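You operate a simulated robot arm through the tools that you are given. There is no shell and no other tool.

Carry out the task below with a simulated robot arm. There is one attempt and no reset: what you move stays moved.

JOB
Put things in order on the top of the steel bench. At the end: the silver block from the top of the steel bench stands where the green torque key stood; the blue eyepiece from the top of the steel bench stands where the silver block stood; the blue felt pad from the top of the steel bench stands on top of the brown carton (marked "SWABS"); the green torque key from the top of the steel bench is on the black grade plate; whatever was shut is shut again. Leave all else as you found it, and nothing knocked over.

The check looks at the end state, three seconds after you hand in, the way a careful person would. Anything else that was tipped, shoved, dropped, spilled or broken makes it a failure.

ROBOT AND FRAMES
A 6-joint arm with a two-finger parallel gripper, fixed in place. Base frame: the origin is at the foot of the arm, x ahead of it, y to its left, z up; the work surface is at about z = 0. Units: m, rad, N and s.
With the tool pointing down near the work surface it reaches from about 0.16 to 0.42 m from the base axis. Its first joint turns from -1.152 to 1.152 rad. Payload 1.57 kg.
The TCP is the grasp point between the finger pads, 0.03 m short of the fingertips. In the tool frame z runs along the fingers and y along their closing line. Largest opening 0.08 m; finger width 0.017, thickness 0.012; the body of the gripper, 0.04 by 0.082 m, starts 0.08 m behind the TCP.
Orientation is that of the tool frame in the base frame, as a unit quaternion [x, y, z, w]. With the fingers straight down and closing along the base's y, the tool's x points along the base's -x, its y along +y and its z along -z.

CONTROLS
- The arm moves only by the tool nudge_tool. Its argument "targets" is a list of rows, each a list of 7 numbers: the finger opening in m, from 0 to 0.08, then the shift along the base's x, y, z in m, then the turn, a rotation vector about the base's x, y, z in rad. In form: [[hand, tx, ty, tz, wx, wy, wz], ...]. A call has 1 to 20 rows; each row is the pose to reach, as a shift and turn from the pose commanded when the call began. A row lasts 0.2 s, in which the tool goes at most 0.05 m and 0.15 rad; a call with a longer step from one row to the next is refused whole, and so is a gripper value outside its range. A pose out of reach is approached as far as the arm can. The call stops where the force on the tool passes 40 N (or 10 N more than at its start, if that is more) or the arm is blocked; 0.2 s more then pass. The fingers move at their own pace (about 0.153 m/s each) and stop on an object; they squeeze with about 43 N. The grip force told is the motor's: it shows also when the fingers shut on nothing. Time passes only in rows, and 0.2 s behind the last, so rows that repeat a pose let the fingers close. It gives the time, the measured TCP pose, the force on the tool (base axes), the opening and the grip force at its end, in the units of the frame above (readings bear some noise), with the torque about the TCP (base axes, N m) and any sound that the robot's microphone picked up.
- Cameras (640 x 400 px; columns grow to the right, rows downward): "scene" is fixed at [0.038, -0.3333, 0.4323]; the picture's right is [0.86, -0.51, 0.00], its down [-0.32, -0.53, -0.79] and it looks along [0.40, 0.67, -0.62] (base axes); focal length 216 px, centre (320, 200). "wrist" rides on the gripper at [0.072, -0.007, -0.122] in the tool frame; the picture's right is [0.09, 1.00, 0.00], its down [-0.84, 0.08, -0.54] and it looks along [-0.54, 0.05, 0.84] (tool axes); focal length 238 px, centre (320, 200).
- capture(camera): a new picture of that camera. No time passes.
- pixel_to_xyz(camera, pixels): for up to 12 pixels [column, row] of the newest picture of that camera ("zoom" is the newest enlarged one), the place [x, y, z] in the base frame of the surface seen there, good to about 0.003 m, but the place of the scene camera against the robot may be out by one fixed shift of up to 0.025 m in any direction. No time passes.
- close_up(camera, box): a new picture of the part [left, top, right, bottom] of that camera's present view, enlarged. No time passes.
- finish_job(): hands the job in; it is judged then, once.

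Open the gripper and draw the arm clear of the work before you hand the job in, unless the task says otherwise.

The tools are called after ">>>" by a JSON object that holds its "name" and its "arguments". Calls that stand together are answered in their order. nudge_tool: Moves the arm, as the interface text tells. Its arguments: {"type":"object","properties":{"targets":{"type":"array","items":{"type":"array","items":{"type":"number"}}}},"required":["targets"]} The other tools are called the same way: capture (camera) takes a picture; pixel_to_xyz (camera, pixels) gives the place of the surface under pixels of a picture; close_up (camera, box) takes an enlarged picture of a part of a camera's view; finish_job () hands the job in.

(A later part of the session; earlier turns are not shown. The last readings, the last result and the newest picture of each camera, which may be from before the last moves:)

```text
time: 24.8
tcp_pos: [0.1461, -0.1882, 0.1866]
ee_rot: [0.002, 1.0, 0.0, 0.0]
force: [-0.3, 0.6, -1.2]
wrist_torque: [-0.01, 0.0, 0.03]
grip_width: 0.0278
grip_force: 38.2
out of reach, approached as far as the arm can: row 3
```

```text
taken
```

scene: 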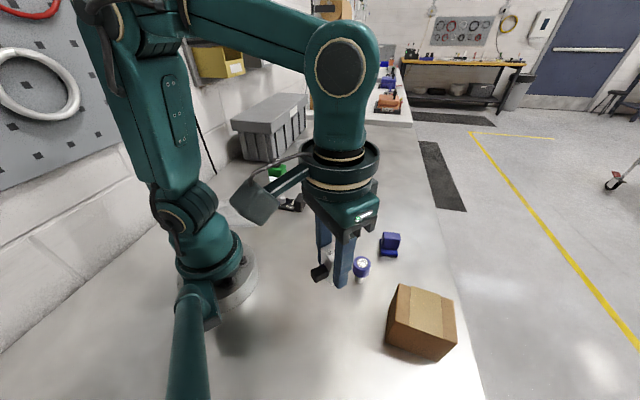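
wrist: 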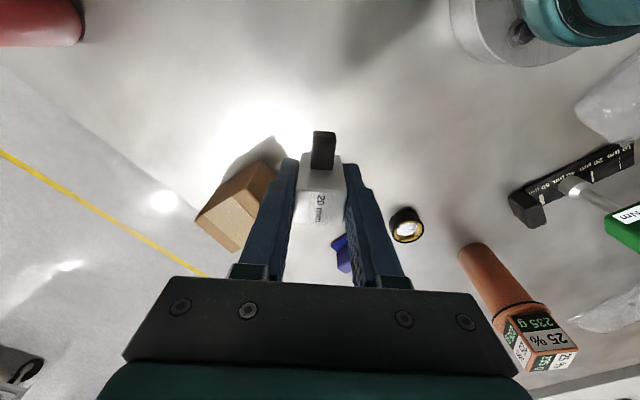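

The space below is clear, and the block hangs over the key's former spot. I lower it to a few millimetres above the bench.

>>> {"name": "nudge_tool", "arguments": {"targets": [[0.01, 0.001, 0, -0.04, 0, 0, 0], [0.01, 0.001, 0, -0.08, 0, 0, 0], [0.01, 0.001, 0, -0.115, 0, 0, 0], [0.01, 0.001, 0, -0.135, 0, 0, 0], [0.01, 0.001, 0, -0.145, 0, 0, 0], [0.01, 0.001, 0, -0.145, 0, 0, 0]]}}

>>> {"name": "close_up", "arguments": {"camera": "scene", "box": [280, 240, 400, 350]}}

>>> {"name": "capture", "arguments": {"camera": "wrist"}}

```text
time: 26.2
tcp_pos: [0.1487, -0.1874, 0.0389]
ee_rot: [0.001, 1.0, 0.0, 0.0]
force: [0.3, -0.6, -2.2]
wrist_torque: [0.04, -0.01, 0.01]
grip_width: 0.0276
grip_force: 37.9
```

```text
3.64 times, centred on (340, 295) of scene
```

zoom: 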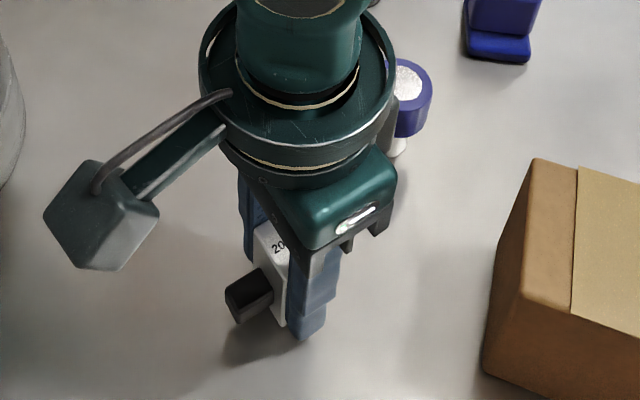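

```text
taken
```

wrist: 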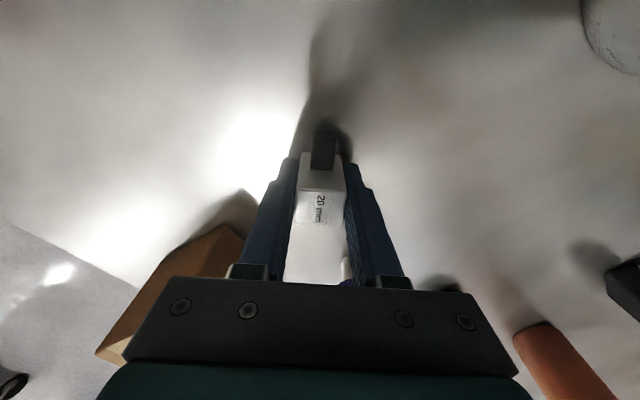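

About 2–3 mm remain. I step down until contact shows.

>>> {"name": "nudge_tool", "arguments": {"targets": [[0.01, 0, 0, -0.0015, 0, 0, 0], [0.01, 0, 0, -0.0015, 0, 0, 0]]}}

>>> {"name": "nudge_tool", "arguments": {"targets": [[0.01, 0, 0, -0.001, 0, 0, 0], [0.01, 0, 0, -0.001, 0, 0, 0]]}}

>>> {"name": "nudge_tool", "arguments": {"targets": [[0.01, 0, 0, -0.001, 0, 0, 0], [0.01, 0, 0, -0.001, 0, 0, 0]]}}

```text
time: 26.8
tcp_pos: [0.1472, -0.1869, 0.0389]
ee_rot: [0.001, 1.0, -0.001, -0.001]
force: [-0.3, 0.1, -1.0]
wrist_torque: [-0.03, 0.0, 0.0]
grip_width: 0.0276
grip_force: 38.4
```

```text
time: 27.4
tcp_pos: [0.1481, -0.1875, 0.0375]
ee_rot: [0.001, 1.0, 0.0, -0.001]
force: [-0.5, 0.2, -1.0]
wrist_torque: [0.03, 0.01, 0.01]
grip_width: 0.0277
grip_force: 38.2
```

```text
time: 28.0
tcp_pos: [0.1483, -0.1871, 0.037]
ee_rot: [0.001, 1.0, 0.0, 0.0]
force: [0.3, -0.4, -1.2]
wrist_torque: [-0.03, 0.0, 0.06]
grip_width: 0.0276
grip_force: 37.6
```

No contact yet at 0.037, so I keep stepping by 1 mm.

>>> {"name": "nudge_tool", "arguments": {"targets": [[0.01, 0, 0, -0.001, 0, 0, 0], [0.01, 0, 0, -0.001, 0, 0, 0]]}}

```text
time: 28.6
tcp_pos: [0.1486, -0.186, 0.0371]
ee_rot: [0.001, 1.0, 0.0, 0.001]
force: [-0.8, 0.7, -2.7]
wrist_torque: [0.0, 0.01, -0.03]
grip_width: 0.0279
grip_force: 38.2
```

Still only the block's weight is felt, so I take another 1 mm.

>>> {"name": "nudge_tool", "arguments": {"targets": [[0.01, 0, 0, -0.001, 0, 0, 0], [0.01, 0, 0, -0.001, 0, 0, 0]]}}

```text
time: 29.2
tcp_pos: [0.148, -0.1864, 0.0366]
ee_rot: [0.001, 1.0, -0.001, 0.0]
force: [-1.4, 13.3, 37.2]
wrist_torque: [0.28, -0.09, 0.02]
grip_width: 0.0272
grip_force: 38.1
```

Contact is firm. I ease up 0.8 mm and check before opening.

>>> {"name": "nudge_tool", "arguments": {"targets": [[0.01, 0, 0, 0.0008, 0, 0, 0], [0.01, 0, 0, 0.0008, 0, 0, 0]]}}

```text
time: 29.8
tcp_pos: [0.1475, -0.1878, 0.0363]
ee_rot: [0.001, 1.0, 0.0, 0.0]
force: [-0.4, -1.0, -2.1]
wrist_torque: [-0.02, -0.02, 0.01]
grip_width: 0.0276
grip_force: 38.8
```

It now hovers a fraction of a millimetre above the bench. I lower 0.4 mm and open the fingers gradually.

>>> {"name": "nudge_tool", "arguments": {"targets": [[0.01, 0, 0, -0.0004, 0, 0, 0], [0.03, 0, 0, -0.0004, 0, 0, 0], [0.04, 0, 0, -0.0004, 0, 0, 0], [0.06, 0, 0, -0.0004, 0, 0, 0], [0.06, 0, 0, -0.0004, 0, 0, 0]]}}

>>> {"name": "close_up", "arguments": {"camera": "scene", "box": [280, 240, 400, 350]}}

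>>> {"name": "capture", "arguments": {"camera": "wrist"}}

```text
time: 31.0
tcp_pos: [0.1474, -0.1879, 0.0372]
ee_rot: [0.001, 1.0, 0.0, 0.0]
force: [0.9, -0.1, 0.1]
wrist_torque: [0.01, -0.02, 0.03]
grip_width: 0.0601
grip_force: 0.1
```

```text
3.64 times, centred on (340, 295) of scene
```

zoom: 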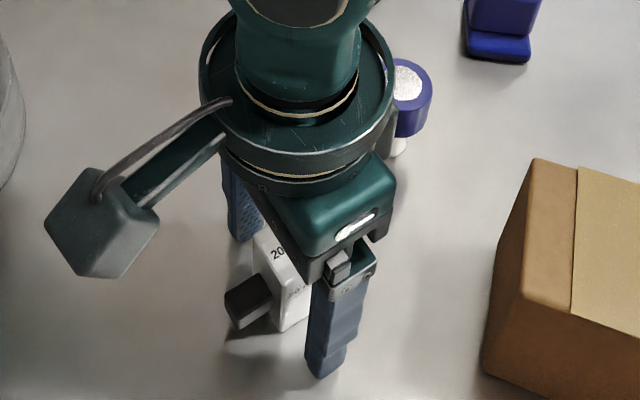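

```text
taken
```

wrist: 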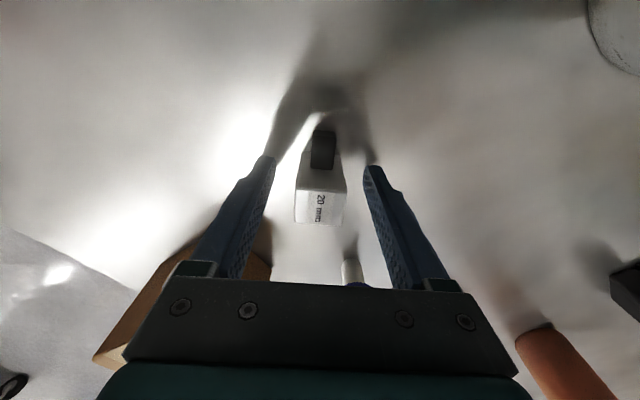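

The silver block stands free at the former key spot. I lift straight up and move back for a view of the eyepiece.

>>> {"name": "nudge_tool", "arguments": {"targets": [[0.06, 0, 0, 0.04, 0, 0, 0], [0.06, 0, 0, 0.08, 0, 0, 0], [0.08, 0, 0, 0.12, 0, 0, 0], [0.08, 0, 0, 0.15, 0, 0, 0], [0.08, 0.02, 0.02, 0.17, 0, 0, -0.13], [0.08, 0.04, 0.04, 0.17, 0, 0, -0.26], [0.08, 0.06, 0.055, 0.17, 0, 0, -0.39], [0.08, 0.07, 0.065, 0.17, 0, 0, -0.5], [0.08, 0.07, 0.065, 0.17, 0, 0, -0.5]]}}

>>> {"name": "capture", "arguments": {"camera": "wrist"}}

>>> {"name": "capture", "arguments": {"camera": "scene"}}

```text
time: 33.0
tcp_pos: [0.2165, -0.1226, 0.2051]
ee_rot: [0.248, 0.969, -0.001, 0.0]
force: [0.5, -0.4, -0.5]
wrist_torque: [-0.01, -0.01, -0.06]
grip_width: 0.08
grip_force: 0.1
```

```text
taken
```

wrist: 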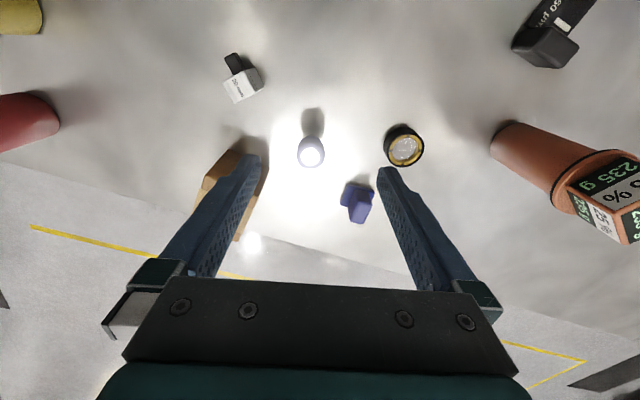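

```text
taken
```

scene: 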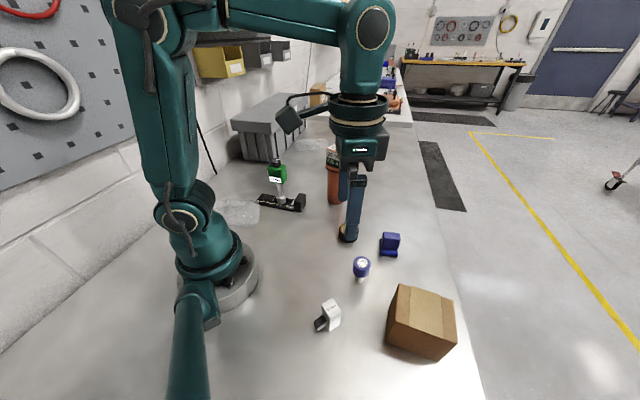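

The block stands at scene (328,318), where the key's foot was. I take close-ups of it, the eyepiece and the felt pad, and measure.

>>> {"name": "close_up", "arguments": {"camera": "scene", "box": [300, 230, 480, 370]}}

>>> {"name": "close_up", "arguments": {"camera": "wrist", "box": [260, 90, 420, 240]}}

>>> {"name": "pixel_to_xyz", "arguments": {"camera": "wrist", "pixels": [[311, 158], [312, 137], [300, 152], [323, 152], [311, 166], [405, 150], [405, 126], [350, 194], [362, 200], [356, 213], [385, 145], [424, 150]]}}

>>> {"name": "pixel_to_xyz", "arguments": {"camera": "scene", "pixels": [[361, 264], [361, 273], [360, 281], [353, 266], [370, 266], [354, 271], [390, 236], [389, 246], [389, 252], [332, 318], [331, 329], [322, 325]]}}

```text
2.86 times, centred on (390, 300) of scene
```

zoom: 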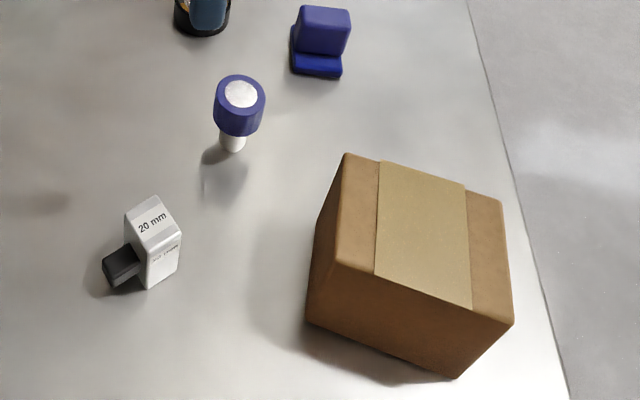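

```text
2.67 times, centred on (340, 165) of wrist
```

zoom: 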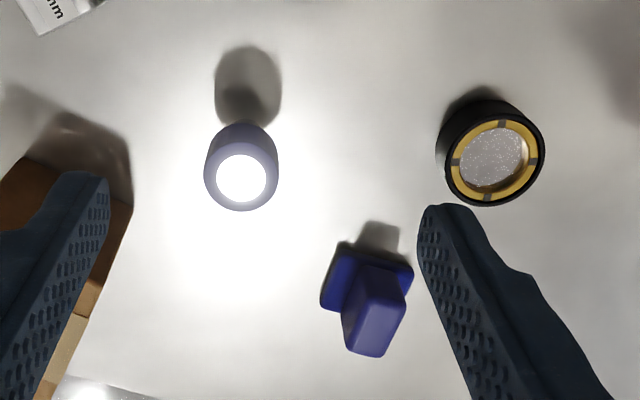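

```text
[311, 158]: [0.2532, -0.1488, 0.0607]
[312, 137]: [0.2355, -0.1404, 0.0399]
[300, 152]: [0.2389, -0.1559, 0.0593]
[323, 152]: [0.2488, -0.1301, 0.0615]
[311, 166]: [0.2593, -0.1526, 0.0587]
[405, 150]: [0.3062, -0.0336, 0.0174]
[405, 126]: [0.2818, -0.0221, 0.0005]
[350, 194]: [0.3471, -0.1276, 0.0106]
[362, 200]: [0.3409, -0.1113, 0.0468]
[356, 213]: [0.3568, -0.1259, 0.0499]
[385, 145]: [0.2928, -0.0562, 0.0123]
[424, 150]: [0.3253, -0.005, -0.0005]
```

```text
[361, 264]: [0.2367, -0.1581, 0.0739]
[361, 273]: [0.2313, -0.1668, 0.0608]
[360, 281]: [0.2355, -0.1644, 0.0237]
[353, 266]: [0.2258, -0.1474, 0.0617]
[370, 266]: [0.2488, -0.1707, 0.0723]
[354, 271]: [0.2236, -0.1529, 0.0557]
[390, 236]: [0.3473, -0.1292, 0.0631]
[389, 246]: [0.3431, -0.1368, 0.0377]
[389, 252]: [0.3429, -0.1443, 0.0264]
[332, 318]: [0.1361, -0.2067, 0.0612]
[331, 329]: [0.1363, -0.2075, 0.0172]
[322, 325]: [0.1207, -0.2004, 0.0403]
```

The eyepiece centre is at about (0.246, -0.147), with the cap 34 mm wide and its top at z≈0.061. I move over it to z≈0.12 for a check view.

>>> {"name": "nudge_tool", "arguments": {"targets": [[0.08, 0.015, -0.012, -0.02, 0, 0, 0], [0.08, 0.0295, -0.0244, -0.045, 0, 0, 0], [0.08, 0.0295, -0.0244, -0.07, 0, 0, 0], [0.08, 0.0295, -0.0244, -0.08, 0, 0, 0], [0.08, 0.0295, -0.0244, -0.08, 0, 0, 0]]}}

>>> {"name": "capture", "arguments": {"camera": "wrist"}}

>>> {"name": "close_up", "arguments": {"camera": "wrist", "box": [240, 90, 400, 230]}}

>>> {"name": "capture", "arguments": {"camera": "scene"}}

```text
time: 34.2
tcp_pos: [0.248, -0.1482, 0.1262]
ee_rot: [0.248, 0.969, 0.001, 0.0]
force: [-0.7, -0.2, -0.4]
wrist_torque: [0.02, -0.02, 0.04]
grip_width: 0.0801
grip_force: 0.0
```

```text
taken
```

wrist: 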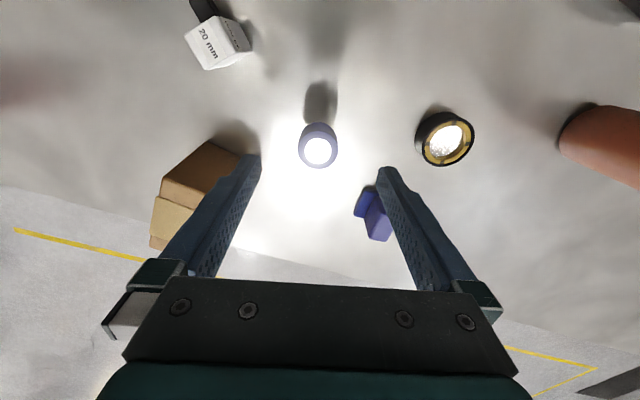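

```text
2.86 times, centred on (320, 160) of wrist
```

zoom: 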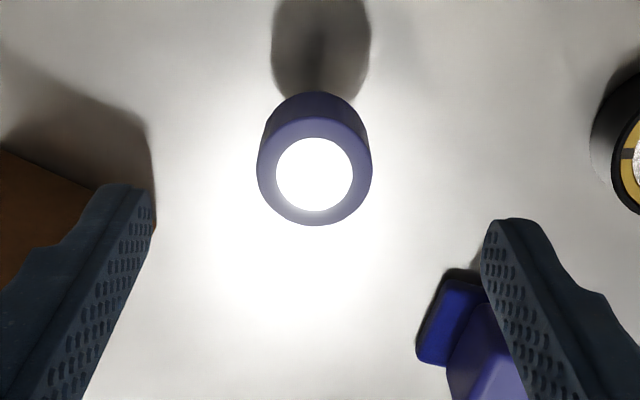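

```text
taken
```

scene: 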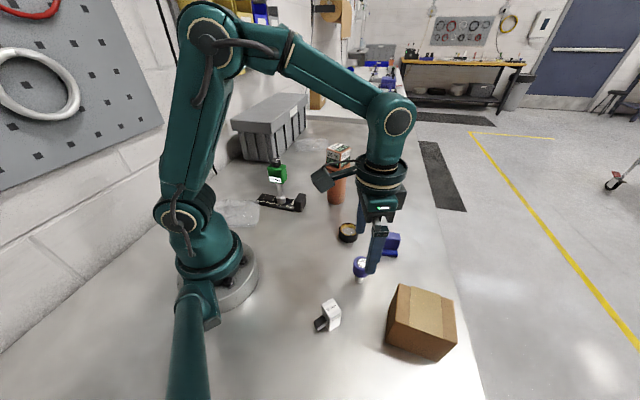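

The eyepiece is centred within 2 mm. I lower to z≈0.048 so the pads meet the cap.

>>> {"name": "nudge_tool", "arguments": {"targets": [[0.08, -0.001, -0.0015, -0.025, 0, 0, 0], [0.08, -0.001, -0.0015, -0.05, 0, 0, 0], [0.08, -0.001, -0.0015, -0.07, 0, 0, 0], [0.08, -0.001, -0.0015, -0.077, 0, 0, 0], [0.08, -0.001, -0.0015, -0.077, 0, 0, 0]]}}

>>> {"name": "capture", "arguments": {"camera": "wrist"}}

>>> {"name": "close_up", "arguments": {"camera": "scene", "box": [300, 200, 460, 320]}}

```text
time: 35.4
tcp_pos: [0.2469, -0.1472, 0.0479]
ee_rot: [0.248, 0.969, 0.0, 0.001]
force: [0.5, -0.3, 0.9]
wrist_torque: [-0.01, -0.02, 0.01]
grip_width: 0.08
grip_force: 0.1
```

```text
taken
```

wrist: 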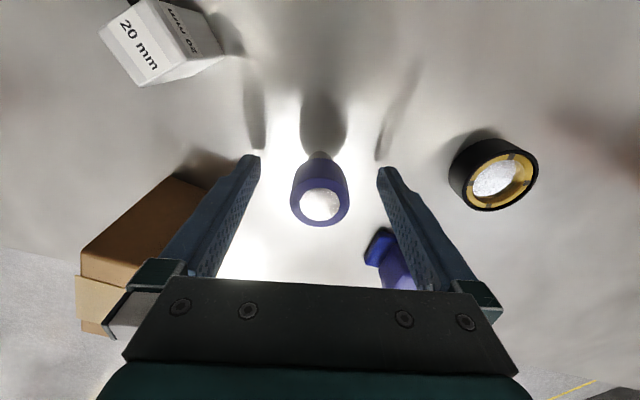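

```text
3.33 times, centred on (380, 260) of scene
```

zoom: 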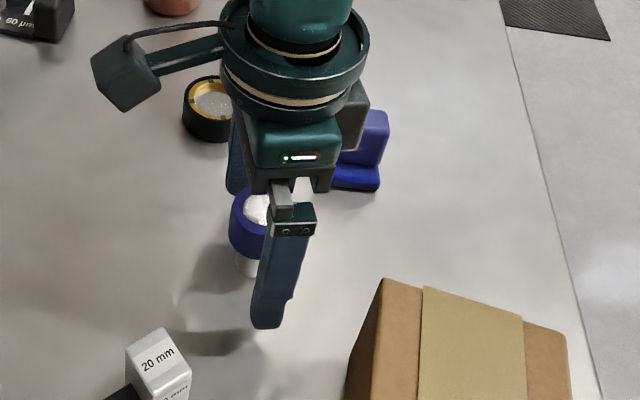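

The cap is centred between the fingers. I close and lift slightly.

>>> {"name": "nudge_tool", "arguments": {"targets": [[0.05, 0, 0, 0, 0, 0, 0], [0.03, 0, 0, 0, 0, 0, 0], [0.01, 0, 0, 0, 0, 0, 0], [0.01, 0, 0, 0, 0, 0, 0], [0.01, 0, 0, 0, 0, 0, 0], [0.01, 0, 0, 0.02, 0, 0, 0], [0.01, 0, 0, 0.02, 0, 0, 0]]}}

>>> {"name": "capture", "arguments": {"camera": "wrist"}}

>>> {"name": "close_up", "arguments": {"camera": "scene", "box": [300, 200, 460, 320]}}

```text
time: 37.0
tcp_pos: [0.2448, -0.1483, 0.0679]
ee_rot: [0.248, 0.969, -0.001, 0.0]
force: [-0.3, 0.6, -0.9]
wrist_torque: [0.03, -0.02, -0.02]
grip_width: 0.033
grip_force: 40.8
```

```text
taken
```

wrist: 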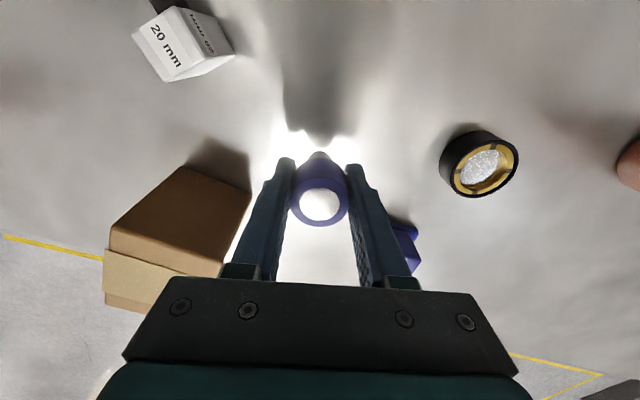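

```text
3.33 times, centred on (380, 260) of scene
```

zoom: 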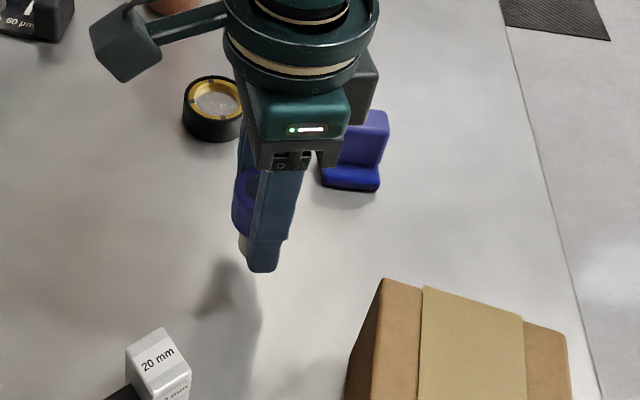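

The eyepiece is held (33 mm grip). I lift it to z≈0.148 and carry it to above the silver block's former spot (0.395, 0.000).

>>> {"name": "nudge_tool", "arguments": {"targets": [[0.01, 0, 0, 0.04, 0, 0, 0], [0.01, 0, 0, 0.08, 0, 0, 0], [0.01, 0.025, 0.038, 0.08, 0, 0, 0.1], [0.01, 0.045, 0.078, 0.08, 0, 0, 0.2], [0.01, 0.065, 0.113, 0.08, 0, 0, 0.3], [0.01, 0.09, 0.138, 0.08, 0, 0, 0.4], [0.01, 0.125, 0.148, 0.07, 0, 0, 0.5], [0.01, 0.15, 0.148, 0.06, 0, 0, 0.5], [0.01, 0.15, 0.148, 0.05, 0, 0, 0.5], [0.01, 0.15, 0.148, 0.05, 0, 0, 0.5]]}}

>>> {"name": "capture", "arguments": {"camera": "wrist"}}

>>> {"name": "capture", "arguments": {"camera": "scene"}}

```text
time: 39.2
tcp_pos: [0.3961, 0.0012, 0.1201]
ee_rot: [0.001, 1.0, 0.0, 0.0]
force: [1.1, -0.1, -1.1]
wrist_torque: [-0.02, -0.03, 0.0]
grip_width: 0.0325
grip_force: 40.4
```

```text
taken
```

wrist: 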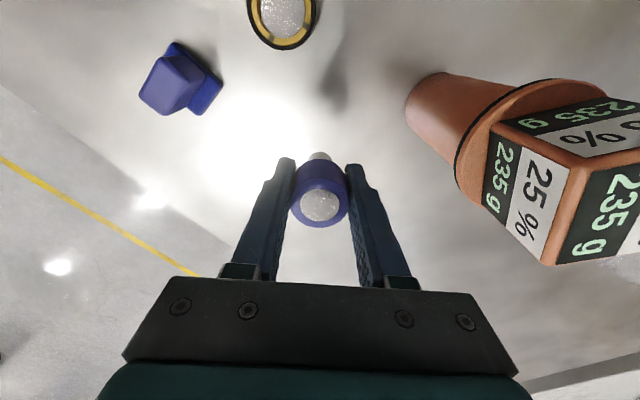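

```text
taken
```

scene: 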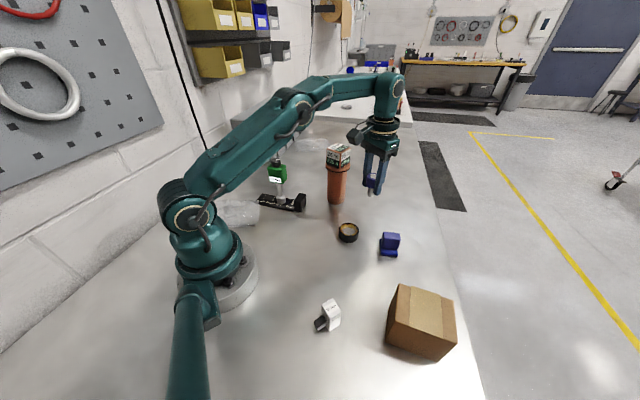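

The spot below is clear. I lower to about 3 mm above the bench.

>>> {"name": "nudge_tool", "arguments": {"targets": [[0.01, -0.0012, -0.001, -0.025, 0, 0, 0], [0.01, -0.0012, -0.001, -0.05, 0, 0, 0], [0.01, -0.0012, -0.001, -0.065, 0, 0, 0], [0.01, -0.0012, -0.001, -0.069, 0, 0, 0], [0.01, -0.0012, -0.001, -0.069, 0, 0, 0]]}}

>>> {"name": "nudge_tool", "arguments": {"targets": [[0.01, 0, 0, -0.001, 0, 0, 0], [0.01, 0, 0, -0.001, 0, 0, 0]]}}

>>> {"name": "capture", "arguments": {"camera": "wrist"}}

>>> {"name": "close_up", "arguments": {"camera": "scene", "box": [310, 140, 430, 250]}}

```text
time: 40.4
tcp_pos: [0.3956, -0.0014, 0.05]
ee_rot: [0.0, 1.0, 0.001, 0.001]
force: [0.5, 0.8, -0.5]
wrist_torque: [-0.02, -0.02, 0.03]
grip_width: 0.0327
grip_force: 41.1
```

```text
time: 41.0
tcp_pos: [0.3946, -0.0011, 0.0487]
ee_rot: [0.001, 1.0, -0.001, 0.0]
force: [-0.6, 0.9, -0.7]
wrist_torque: [0.0, 0.0, -0.02]
grip_width: 0.033
grip_force: 40.5
```

```text
taken
```

wrist: 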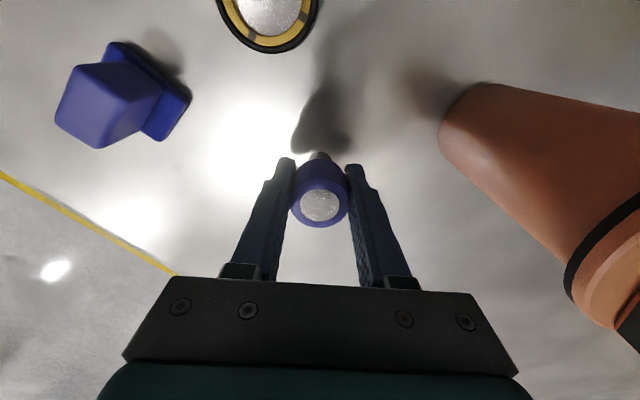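

```text
3.64 times, centred on (370, 195) of scene
```

zoom: 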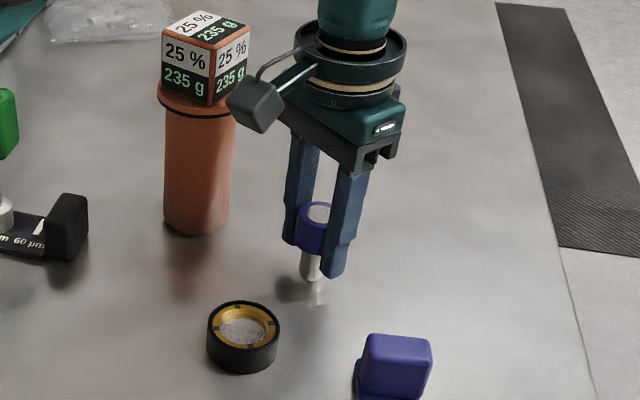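

The camera bracket only overlaps the stand in the view and is about 10 cm away from it. I continue down by half-millimetre steps.

>>> {"name": "nudge_tool", "arguments": {"targets": [[0.01, 0, 0, -0.0007, 0, 0, 0], [0.01, 0, 0, -0.0007, 0, 0, 0]]}}

>>> {"name": "nudge_tool", "arguments": {"targets": [[0.01, 0, 0, -0.0006, 0, 0, 0], [0.01, 0, 0, -0.0006, 0, 0, 0]]}}

```text
time: 41.6
tcp_pos: [0.3939, -0.0017, 0.0488]
ee_rot: [0.001, 1.0, 0.0, 0.0]
force: [-0.3, -0.4, -0.9]
wrist_torque: [0.02, 0.02, -0.02]
grip_width: 0.0327
grip_force: 40.8
```

```text
time: 42.2
tcp_pos: [0.3933, -0.0017, 0.0474]
ee_rot: [0.0, 1.0, 0.0, 0.0]
force: [-1.0, 0.7, 4.6]
wrist_torque: [0.0, 0.03, 0.01]
grip_width: 0.0328
grip_force: 40.9
```

Light contact (about 5 N) shows the stem is on the bench. I open gradually.

>>> {"name": "nudge_tool", "arguments": {"targets": [[0.035, 0, 0, 0, 0, 0, 0], [0.045, 0, 0, 0, 0, 0, 0], [0.06, 0, 0, 0, 0, 0, 0], [0.07, 0, 0, 0, 0, 0, 0], [0.07, 0, 0, 0, 0, 0, 0]]}}

>>> {"name": "capture", "arguments": {"camera": "wrist"}}

>>> {"name": "close_up", "arguments": {"camera": "scene", "box": [310, 140, 430, 250]}}

```text
time: 43.4
tcp_pos: [0.3953, -0.0009, 0.0489]
ee_rot: [0.0, 1.0, 0.0, -0.001]
force: [-0.3, -0.1, 0.2]
wrist_torque: [0.0, -0.03, 0.03]
grip_width: 0.0701
grip_force: 0.0
```

```text
taken
```

wrist: 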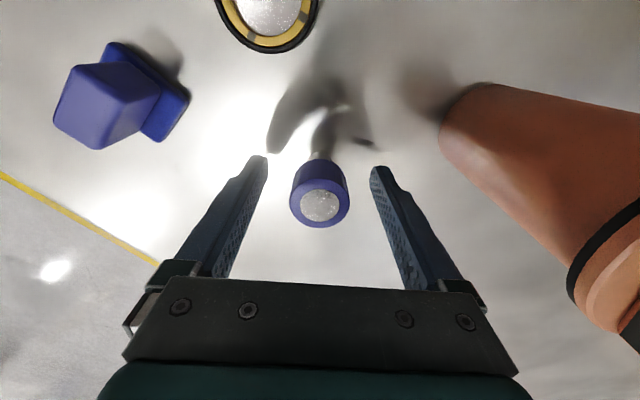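

```text
3.64 times, centred on (370, 195) of scene
```

zoom: 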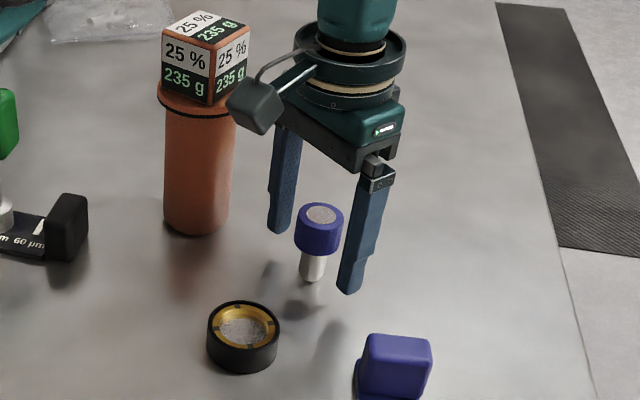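

The eyepiece stands on the former block spot. I lift straight up, back off and view the felt pad.

>>> {"name": "nudge_tool", "arguments": {"targets": [[0.07, 0, 0, 0.03, 0, 0, 0], [0.07, 0, 0, 0.06, 0, 0, 0], [0.08, 0, 0, 0.09, 0, 0, 0], [0.08, -0.03, -0.01, 0.11, 0, 0, -0.08], [0.08, -0.06, -0.03, 0.13, 0, 0, -0.16], [0.08, -0.085, -0.06, 0.15, 0, 0, -0.24], [0.08, -0.105, -0.09, 0.15, 0, 0, -0.33], [0.08, -0.105, -0.09, 0.15, 0, 0, -0.33]]}}

>>> {"name": "capture", "arguments": {"camera": "wrist"}}

>>> {"name": "capture", "arguments": {"camera": "scene"}}

>>> {"name": "close_up", "arguments": {"camera": "wrist", "box": [240, 110, 400, 230]}}

>>> {"name": "close_up", "arguments": {"camera": "scene", "box": [340, 200, 440, 280]}}

```text
time: 45.2
tcp_pos: [0.2889, -0.091, 0.1953]
ee_rot: [0.165, 0.986, 0.0, 0.0]
force: [-0.3, 0.2, -0.1]
wrist_torque: [0.03, -0.01, -0.04]
grip_width: 0.0797
grip_force: 0.1
```

```text
taken
```

wrist: 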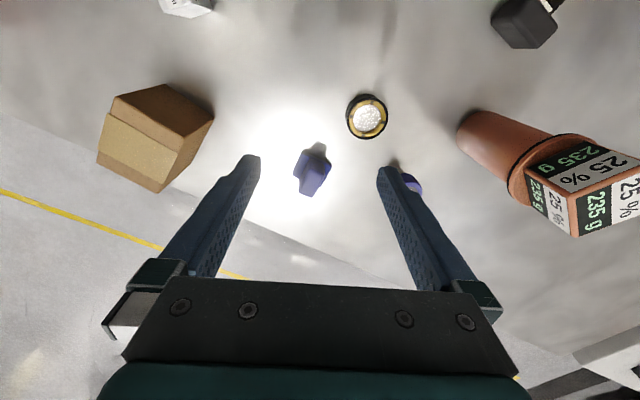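

```text
taken
```

scene: 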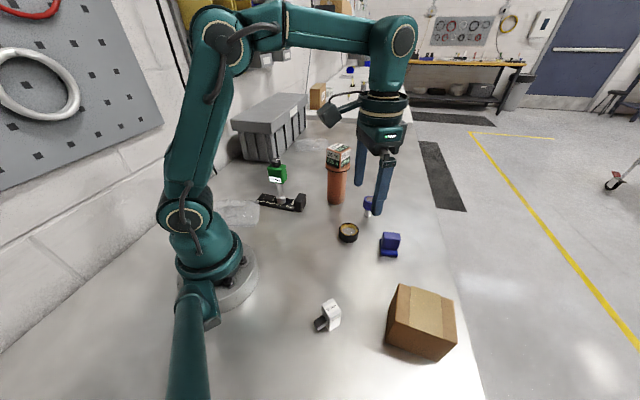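

```text
3.33 times, centred on (320, 170) of wrist
```

zoom: 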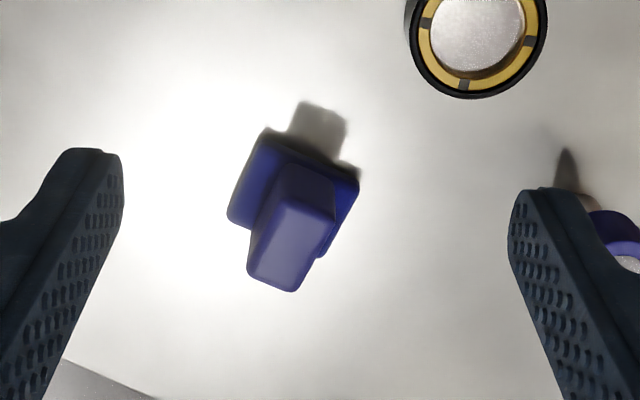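

```text
5.00 times, centred on (390, 240) of scene
```

zoom: 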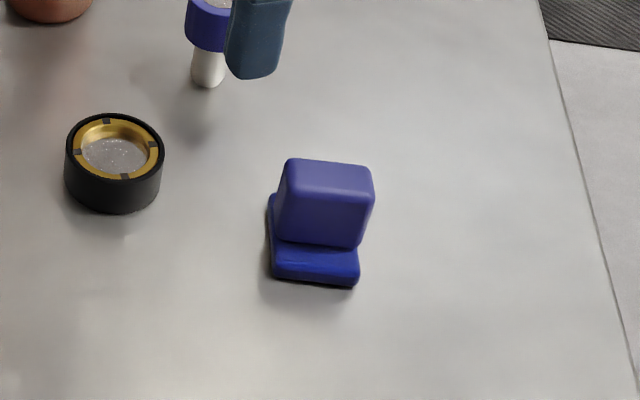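

The pad has a square base with a handle about 21 by 35 mm, top near z 0.05. I measure its base, its handle and the carton's top corners precisely.

>>> {"name": "pixel_to_xyz", "arguments": {"camera": "wrist", "pixels": [[310, 172], [322, 177], [311, 194], [301, 189], [311, 183], [306, 158], [296, 172], [325, 167], [315, 163], [322, 185]]}}

>>> {"name": "pixel_to_xyz", "arguments": {"camera": "scene", "pixels": [[386, 235], [399, 237], [391, 233], [390, 245], [384, 252], [397, 254], [390, 250], [401, 285], [453, 298], [390, 322], [455, 340], [423, 305]]}}

>>> {"name": "close_up", "arguments": {"camera": "wrist", "box": [80, 70, 230, 210]}}

```text
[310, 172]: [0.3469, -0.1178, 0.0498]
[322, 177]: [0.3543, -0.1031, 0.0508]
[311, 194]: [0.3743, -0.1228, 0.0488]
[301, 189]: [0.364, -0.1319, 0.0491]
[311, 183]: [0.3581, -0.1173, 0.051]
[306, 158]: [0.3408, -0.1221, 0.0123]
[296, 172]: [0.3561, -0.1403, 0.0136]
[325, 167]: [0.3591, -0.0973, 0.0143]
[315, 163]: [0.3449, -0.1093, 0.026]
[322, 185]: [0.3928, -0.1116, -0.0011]
```

```text
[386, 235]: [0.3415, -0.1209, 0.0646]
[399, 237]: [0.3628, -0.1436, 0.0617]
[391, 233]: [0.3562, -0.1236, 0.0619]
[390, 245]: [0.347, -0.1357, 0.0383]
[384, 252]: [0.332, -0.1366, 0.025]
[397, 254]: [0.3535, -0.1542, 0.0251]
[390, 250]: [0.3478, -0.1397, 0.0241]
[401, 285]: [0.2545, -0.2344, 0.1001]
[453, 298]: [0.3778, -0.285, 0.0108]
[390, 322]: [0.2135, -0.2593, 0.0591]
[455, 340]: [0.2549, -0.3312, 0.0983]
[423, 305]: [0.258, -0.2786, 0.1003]
```

```text
2.86 times, centred on (155, 140) of wrist
```

zoom: 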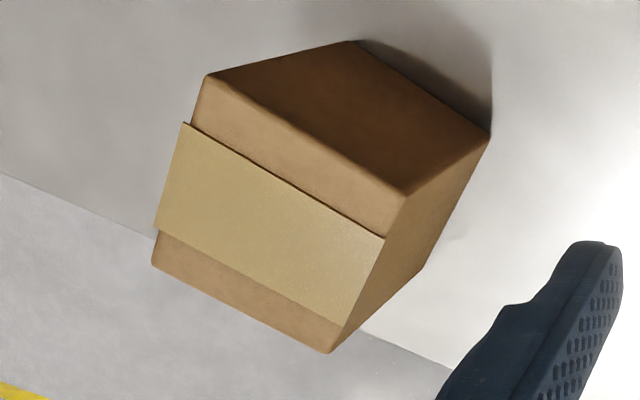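

The base plate's top is at z≈0.013, so gripping at TCP z≈0.048 clears it. I measure the carton's top corners.

>>> {"name": "pixel_to_xyz", "arguments": {"camera": "wrist", "pixels": [[117, 100], [182, 139], [158, 190], [98, 162], [140, 145], [128, 122], [125, 172], [115, 130], [165, 165], [213, 118], [158, 86]]}}

>>> {"name": "nudge_tool", "arguments": {"targets": [[0.08, 0.02, -0.01, -0.01, 0, 0, -0.12], [0.08, 0.045, -0.02, -0.03, 0, 0, -0.24], [0.08, 0.069, -0.0275, -0.05, 0, 0, -0.356], [0.08, 0.069, -0.0275, -0.07, 0, 0, -0.356], [0.08, 0.069, -0.0275, -0.07, 0, 0, -0.356]]}}

>>> {"name": "capture", "arguments": {"camera": "wrist"}}

>>> {"name": "close_up", "arguments": {"camera": "wrist", "box": [240, 90, 400, 230]}}

>>> {"name": "capture", "arguments": {"camera": "scene"}}

```text
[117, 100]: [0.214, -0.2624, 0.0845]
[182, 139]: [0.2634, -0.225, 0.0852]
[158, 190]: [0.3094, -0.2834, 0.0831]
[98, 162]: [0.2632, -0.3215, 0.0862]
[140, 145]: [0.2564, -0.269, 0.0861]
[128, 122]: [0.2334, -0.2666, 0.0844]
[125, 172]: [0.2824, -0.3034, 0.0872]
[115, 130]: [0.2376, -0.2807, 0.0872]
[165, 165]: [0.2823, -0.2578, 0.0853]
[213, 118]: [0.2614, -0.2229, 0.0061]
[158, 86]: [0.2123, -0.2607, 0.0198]
```

```text
time: 46.4
tcp_pos: [0.3587, -0.1178, 0.1265]
ee_rot: [0.337, 0.941, 0.0, 0.0]
force: [-0.1, 0.3, -0.5]
wrist_torque: [-0.02, 0.0, 0.02]
grip_width: 0.08
grip_force: 0.0
```

```text
taken
```

wrist: 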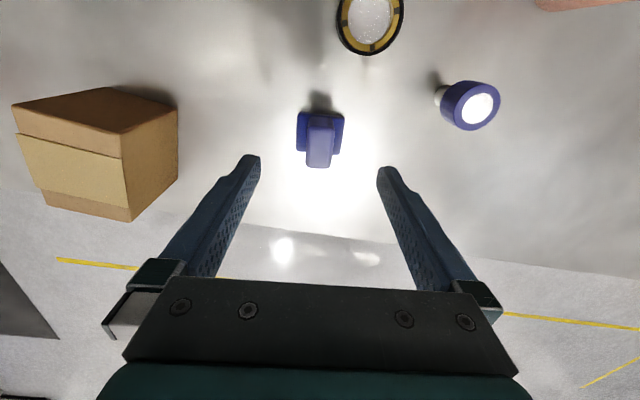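

```text
2.86 times, centred on (320, 160) of wrist
```

zoom: 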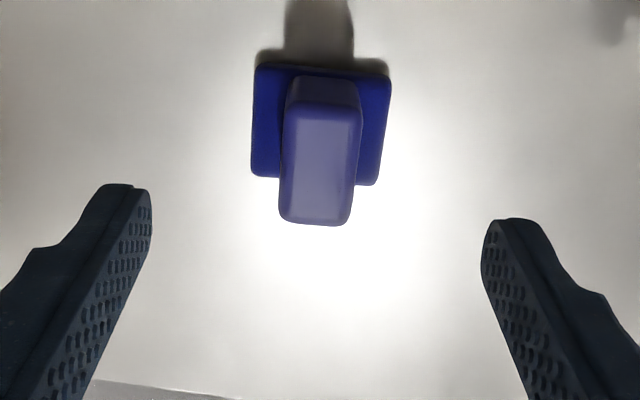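

```text
taken
```

scene: 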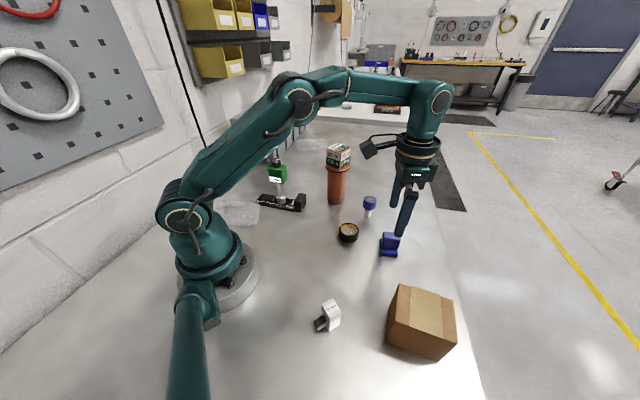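

The handle is centred and square to the fingers, and the carton's top centre is (0.2625, -0.273, 0.0855). I lower to z≈0.048 and close.

>>> {"name": "nudge_tool", "arguments": {"targets": [[0.08, 0.0012, -0.001, -0.025, 0, 0, 0], [0.08, 0.0012, -0.001, -0.05, 0, 0, 0], [0.08, 0.0012, -0.001, -0.07, 0, 0, 0], [0.08, 0.0012, -0.001, -0.0775, 0, 0, 0], [0.08, 0.0012, -0.001, -0.0775, 0, 0, 0]]}}

>>> {"name": "capture", "arguments": {"camera": "wrist"}}

>>> {"name": "close_up", "arguments": {"camera": "scene", "box": [330, 180, 450, 290]}}

```text
time: 47.6
tcp_pos: [0.3603, -0.1185, 0.0491]
ee_rot: [0.337, 0.941, 0.0, 0.0]
force: [0.5, 0.3, 0.3]
wrist_torque: [-0.02, -0.02, 0.03]
grip_width: 0.0801
grip_force: 0.1
```

```text
taken
```

wrist: 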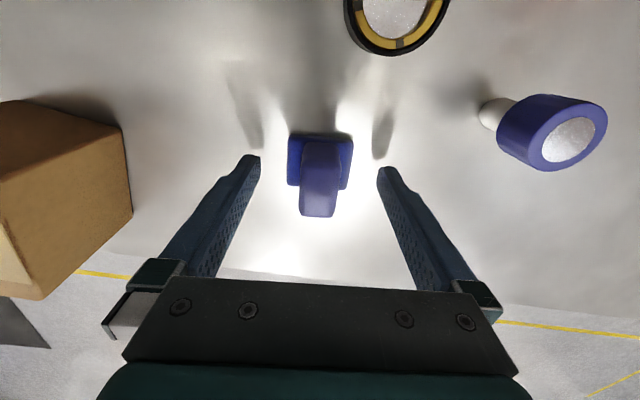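

```text
3.64 times, centred on (390, 235) of scene
```

zoom: 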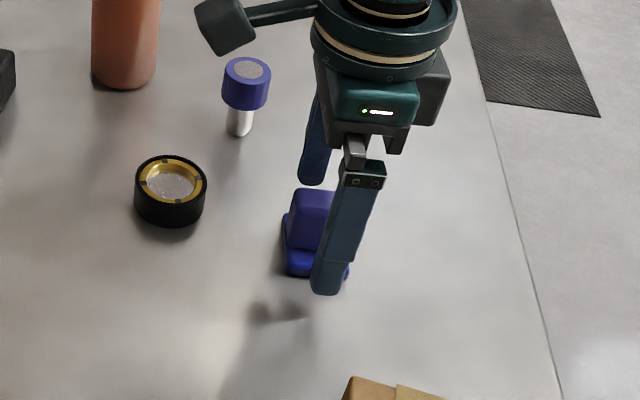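

The fingers straddle the handle above the base plate. I close and lift slightly.

>>> {"name": "nudge_tool", "arguments": {"targets": [[0.05, 0, 0, 0, 0, 0, 0], [0.03, 0, 0, 0, 0, 0, 0], [0.005, 0, 0, 0, 0, 0, 0], [0.005, 0, 0, 0, 0, 0, 0], [0.005, 0, 0, 0, 0, 0, 0], [0.005, 0, 0, 0.02, 0, 0, 0], [0.005, 0, 0, 0.02, 0, 0, 0]]}}

>>> {"name": "capture", "arguments": {"camera": "wrist"}}

>>> {"name": "close_up", "arguments": {"camera": "scene", "box": [330, 180, 450, 290]}}

```text
time: 49.2
tcp_pos: [0.36, -0.1178, 0.0698]
ee_rot: [0.337, 0.942, 0.001, 0.0]
force: [0.6, -0.6, -0.2]
wrist_torque: [-0.03, 0.0, 0.01]
grip_width: 0.023
grip_force: 35.2
```

```text
taken
```

wrist: 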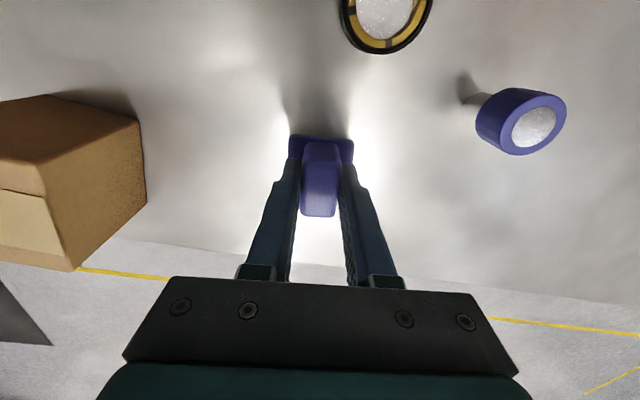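

```text
3.64 times, centred on (390, 235) of scene
```

zoom: 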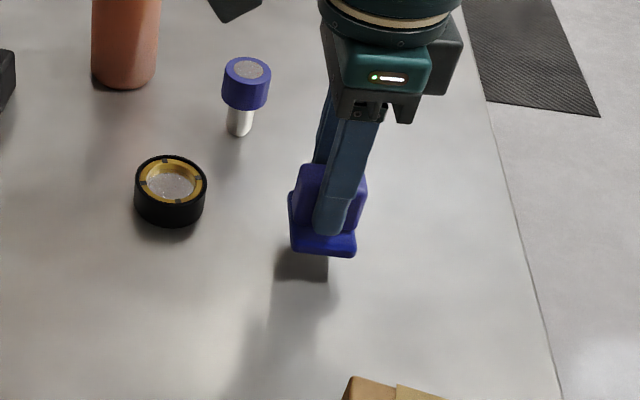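

The pad is held (23 mm). I raise it to z≈0.175 and carry it along an arc to above the carton's top centre.

>>> {"name": "nudge_tool", "arguments": {"targets": [[0.005, 0, 0, 0.04, 0, 0, 0], [0.005, 0, 0, 0.08, 0, 0, 0], [0.005, 0, 0, 0.105, 0, 0, 0], [0.005, -0.0173, -0.0436, 0.105, 0, 0, -0.06], [0.005, -0.0391, -0.0834, 0.105, 0, 0, -0.12], [0.005, -0.0654, -0.1204, 0.105, 0, 0, -0.18], [0.005, -0.0975, -0.1552, 0.105, 0, 0, -0.235], [0.005, -0.0975, -0.1552, 0.105, 0, 0, -0.235]]}}

>>> {"name": "capture", "arguments": {"camera": "wrist"}}

>>> {"name": "capture", "arguments": {"camera": "scene"}}

>>> {"name": "close_up", "arguments": {"camera": "scene", "box": [340, 220, 500, 370]}}

```text
time: 51.0
tcp_pos: [0.2596, -0.2752, 0.173]
ee_rot: [0.445, 0.895, 0.0, 0.0]
force: [-1.3, 0.1, -0.4]
wrist_torque: [0.02, -0.01, 0.02]
grip_width: 0.0228
grip_force: 35.8
```

```text
taken
```

wrist: 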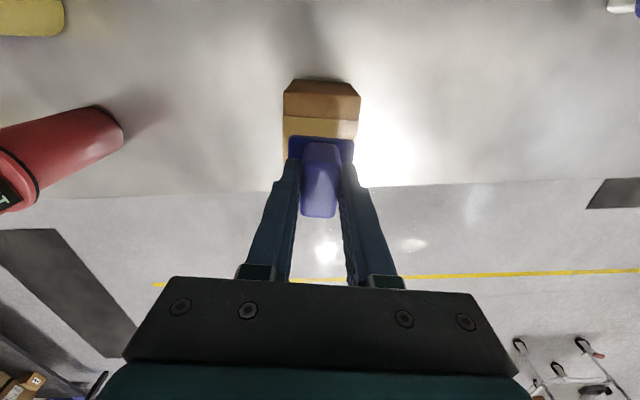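

```text
taken
```

scene: 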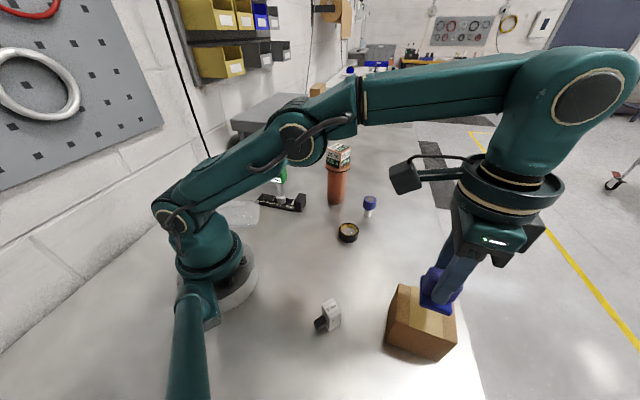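

```text
2.67 times, centred on (420, 295) of scene
```

zoom: 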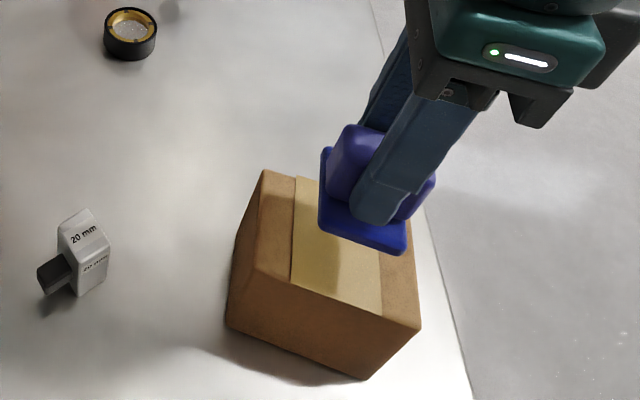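

The pad hangs over the carton with its near corner region visible. I shift 2 mm to centre and lower to just above the top.

>>> {"name": "nudge_tool", "arguments": {"targets": [[0.005, 0.002, 0.001, -0.01, 0, 0, 0], [0.005, 0.002, 0.001, -0.02, 0, 0, 0], [0.005, 0.002, 0.001, -0.03, 0, 0, 0], [0.005, 0.002, 0.001, -0.034, 0, 0, 0], [0.005, 0.002, 0.001, -0.034, 0, 0, 0]]}}

>>> {"name": "capture", "arguments": {"camera": "wrist"}}

>>> {"name": "close_up", "arguments": {"camera": "scene", "box": [340, 220, 500, 370]}}

```text
time: 52.2
tcp_pos: [0.2628, -0.2749, 0.1407]
ee_rot: [0.445, 0.895, 0.0, 0.0]
force: [-0.1, -0.4, -0.7]
wrist_torque: [0.01, -0.02, -0.01]
grip_width: 0.0229
grip_force: 35.5
```

```text
taken
```

wrist: 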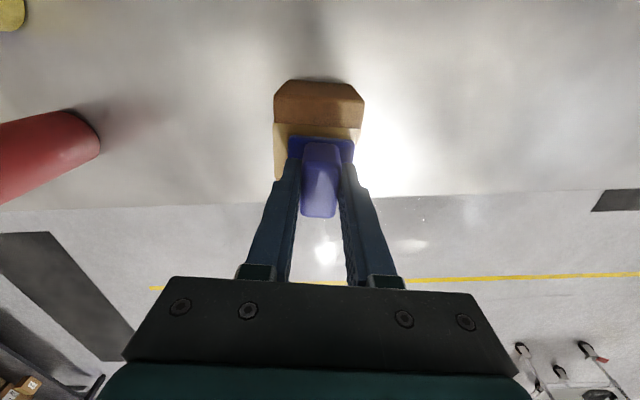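

```text
2.67 times, centred on (420, 295) of scene
```

zoom: 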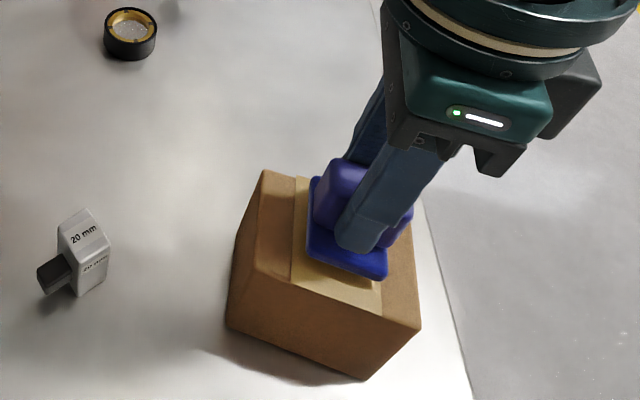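

The pad is centred over the tape (pad columns 288–353, carton 274–363). I step down until contact.

>>> {"name": "nudge_tool", "arguments": {"targets": [[0.005, 0, 0, -0.002, 0, 0, 0], [0.005, 0, 0, -0.003, 0, 0, 0], [0.005, 0, 0, -0.003, 0, 0, 0]]}}

>>> {"name": "nudge_tool", "arguments": {"targets": [[0.005, 0, 0, -0.001, 0, 0, 0], [0.005, 0, 0, -0.001, 0, 0, 0]]}}

```text
time: 53.0
tcp_pos: [0.2636, -0.2737, 0.1387]
ee_rot: [0.446, 0.895, 0.0, 0.001]
force: [0.1, 0.6, -1.6]
wrist_torque: [0.01, 0.01, 0.0]
grip_width: 0.023
grip_force: 35.1
```

```text
time: 53.6
tcp_pos: [0.2652, -0.2728, 0.1356]
ee_rot: [0.446, 0.895, -0.001, 0.0]
force: [0.0, 0.8, -0.1]
wrist_torque: [-0.04, 0.01, -0.01]
grip_width: 0.0227
grip_force: 35.4
```

No contact yet at about 0.136, so I continue down.

>>> {"name": "nudge_tool", "arguments": {"targets": [[0.005, 0, 0, -0.0008, 0, 0, 0], [0.005, 0, 0, -0.0008, 0, 0, 0]]}}

>>> {"name": "nudge_tool", "arguments": {"targets": [[0.005, 0, 0, -0.0007, 0, 0, 0], [0.005, 0, 0, -0.0007, 0, 0, 0]]}}

```text
time: 54.2
tcp_pos: [0.2641, -0.2735, 0.1358]
ee_rot: [0.445, 0.896, 0.0, 0.0]
force: [0.2, 0.3, -1.3]
wrist_torque: [0.02, 0.02, 0.0]
grip_width: 0.023
grip_force: 35.0
```

```text
time: 54.8
tcp_pos: [0.264, -0.2741, 0.1357]
ee_rot: [0.445, 0.895, 0.0, 0.0]
force: [0.2, -0.8, -0.9]
wrist_torque: [0.02, -0.02, -0.02]
grip_width: 0.0228
grip_force: 35.8
```

Still no contact, so I continue with small steps.

>>> {"name": "nudge_tool", "arguments": {"targets": [[0.005, 0, 0, -0.0007, 0, 0, 0], [0.005, 0, 0, -0.0007, 0, 0, 0]]}}

```text
time: 55.4
tcp_pos: [0.264, -0.2739, 0.1342]
ee_rot: [0.445, 0.895, 0.001, 0.0]
force: [0.2, 0.5, -1.5]
wrist_torque: [-0.02, 0.03, 0.02]
grip_width: 0.0229
grip_force: 35.5
```

No contact at 0.134, so one more small step.

>>> {"name": "nudge_tool", "arguments": {"targets": [[0.005, 0, 0, -0.0007, 0, 0, 0], [0.005, 0, 0, -0.0007, 0, 0, 0]]}}

>>> {"name": "close_up", "arguments": {"camera": "scene", "box": [370, 250, 480, 350]}}

```text
time: 56.0
tcp_pos: [0.264, -0.2738, 0.1341]
ee_rot: [0.446, 0.895, 0.0, 0.0]
force: [-0.2, 0.4, -0.8]
wrist_torque: [0.02, 0.03, 0.01]
grip_width: 0.0229
grip_force: 35.1
```

```text
4.00 times, centred on (425, 300) of scene
```

zoom: 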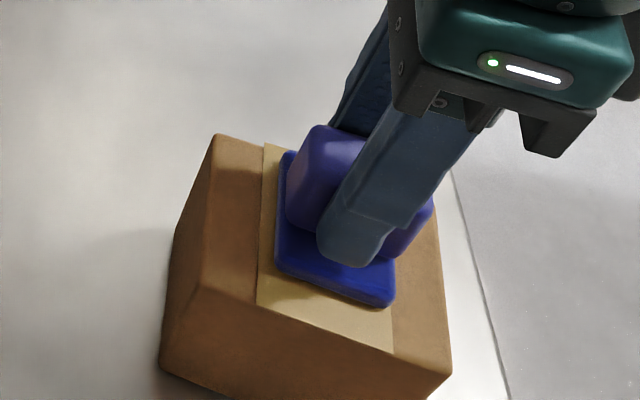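

The pad is nearly touching the tape. I step down another 0.7 mm.

>>> {"name": "nudge_tool", "arguments": {"targets": [[0.005, 0, 0, -0.0007, 0, 0, 0], [0.005, 0, 0, -0.0007, 0, 0, 0]]}}

```text
time: 56.6
tcp_pos: [0.2655, -0.274, 0.1353]
ee_rot: [0.445, 0.896, 0.001, 0.0]
force: [-1.8, 3.3, 12.7]
wrist_torque: [0.19, 0.13, -0.03]
grip_width: 0.0229
grip_force: 35.8
```

Contact is felt at about 13 N. I ease up slightly and open the fingers gradually, only to 0.05, since the carton's edges are near.

>>> {"name": "nudge_tool", "arguments": {"targets": [[0.005, 0, 0, 0.0004, 0, 0, 0], [0.025, 0, 0, 0.0004, 0, 0, 0], [0.035, 0, 0, 0.0004, 0, 0, 0], [0.06, 0, 0, 0.0004, 0, 0, 0], [0.06, 0, 0, 0.0004, 0, 0, 0]]}}

>>> {"name": "capture", "arguments": {"camera": "wrist"}}

>>> {"name": "close_up", "arguments": {"camera": "scene", "box": [370, 250, 480, 350]}}

```text
time: 57.8
tcp_pos: [0.2657, -0.273, 0.1342]
ee_rot: [0.446, 0.895, 0.0, 0.0]
force: [-0.1, -0.3, 0.3]
wrist_torque: [-0.01, -0.03, -0.02]
grip_width: 0.06
grip_force: 0.1
```

```text
taken
```

wrist: 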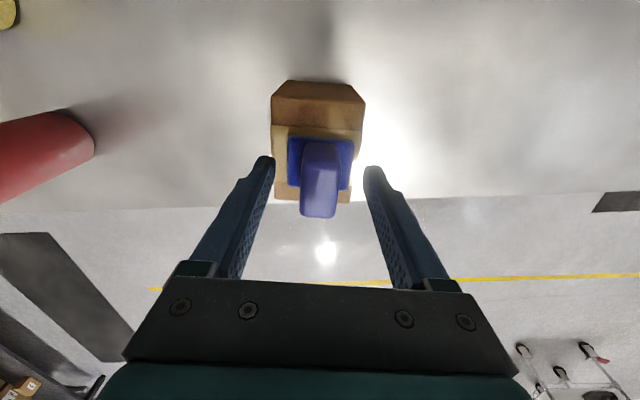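

```text
4.00 times, centred on (425, 300) of scene
```

zoom: 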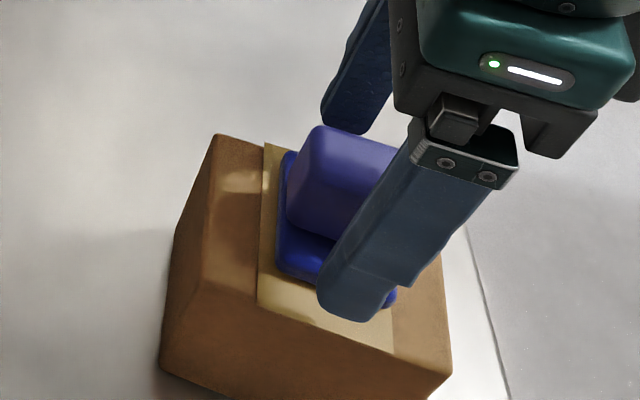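

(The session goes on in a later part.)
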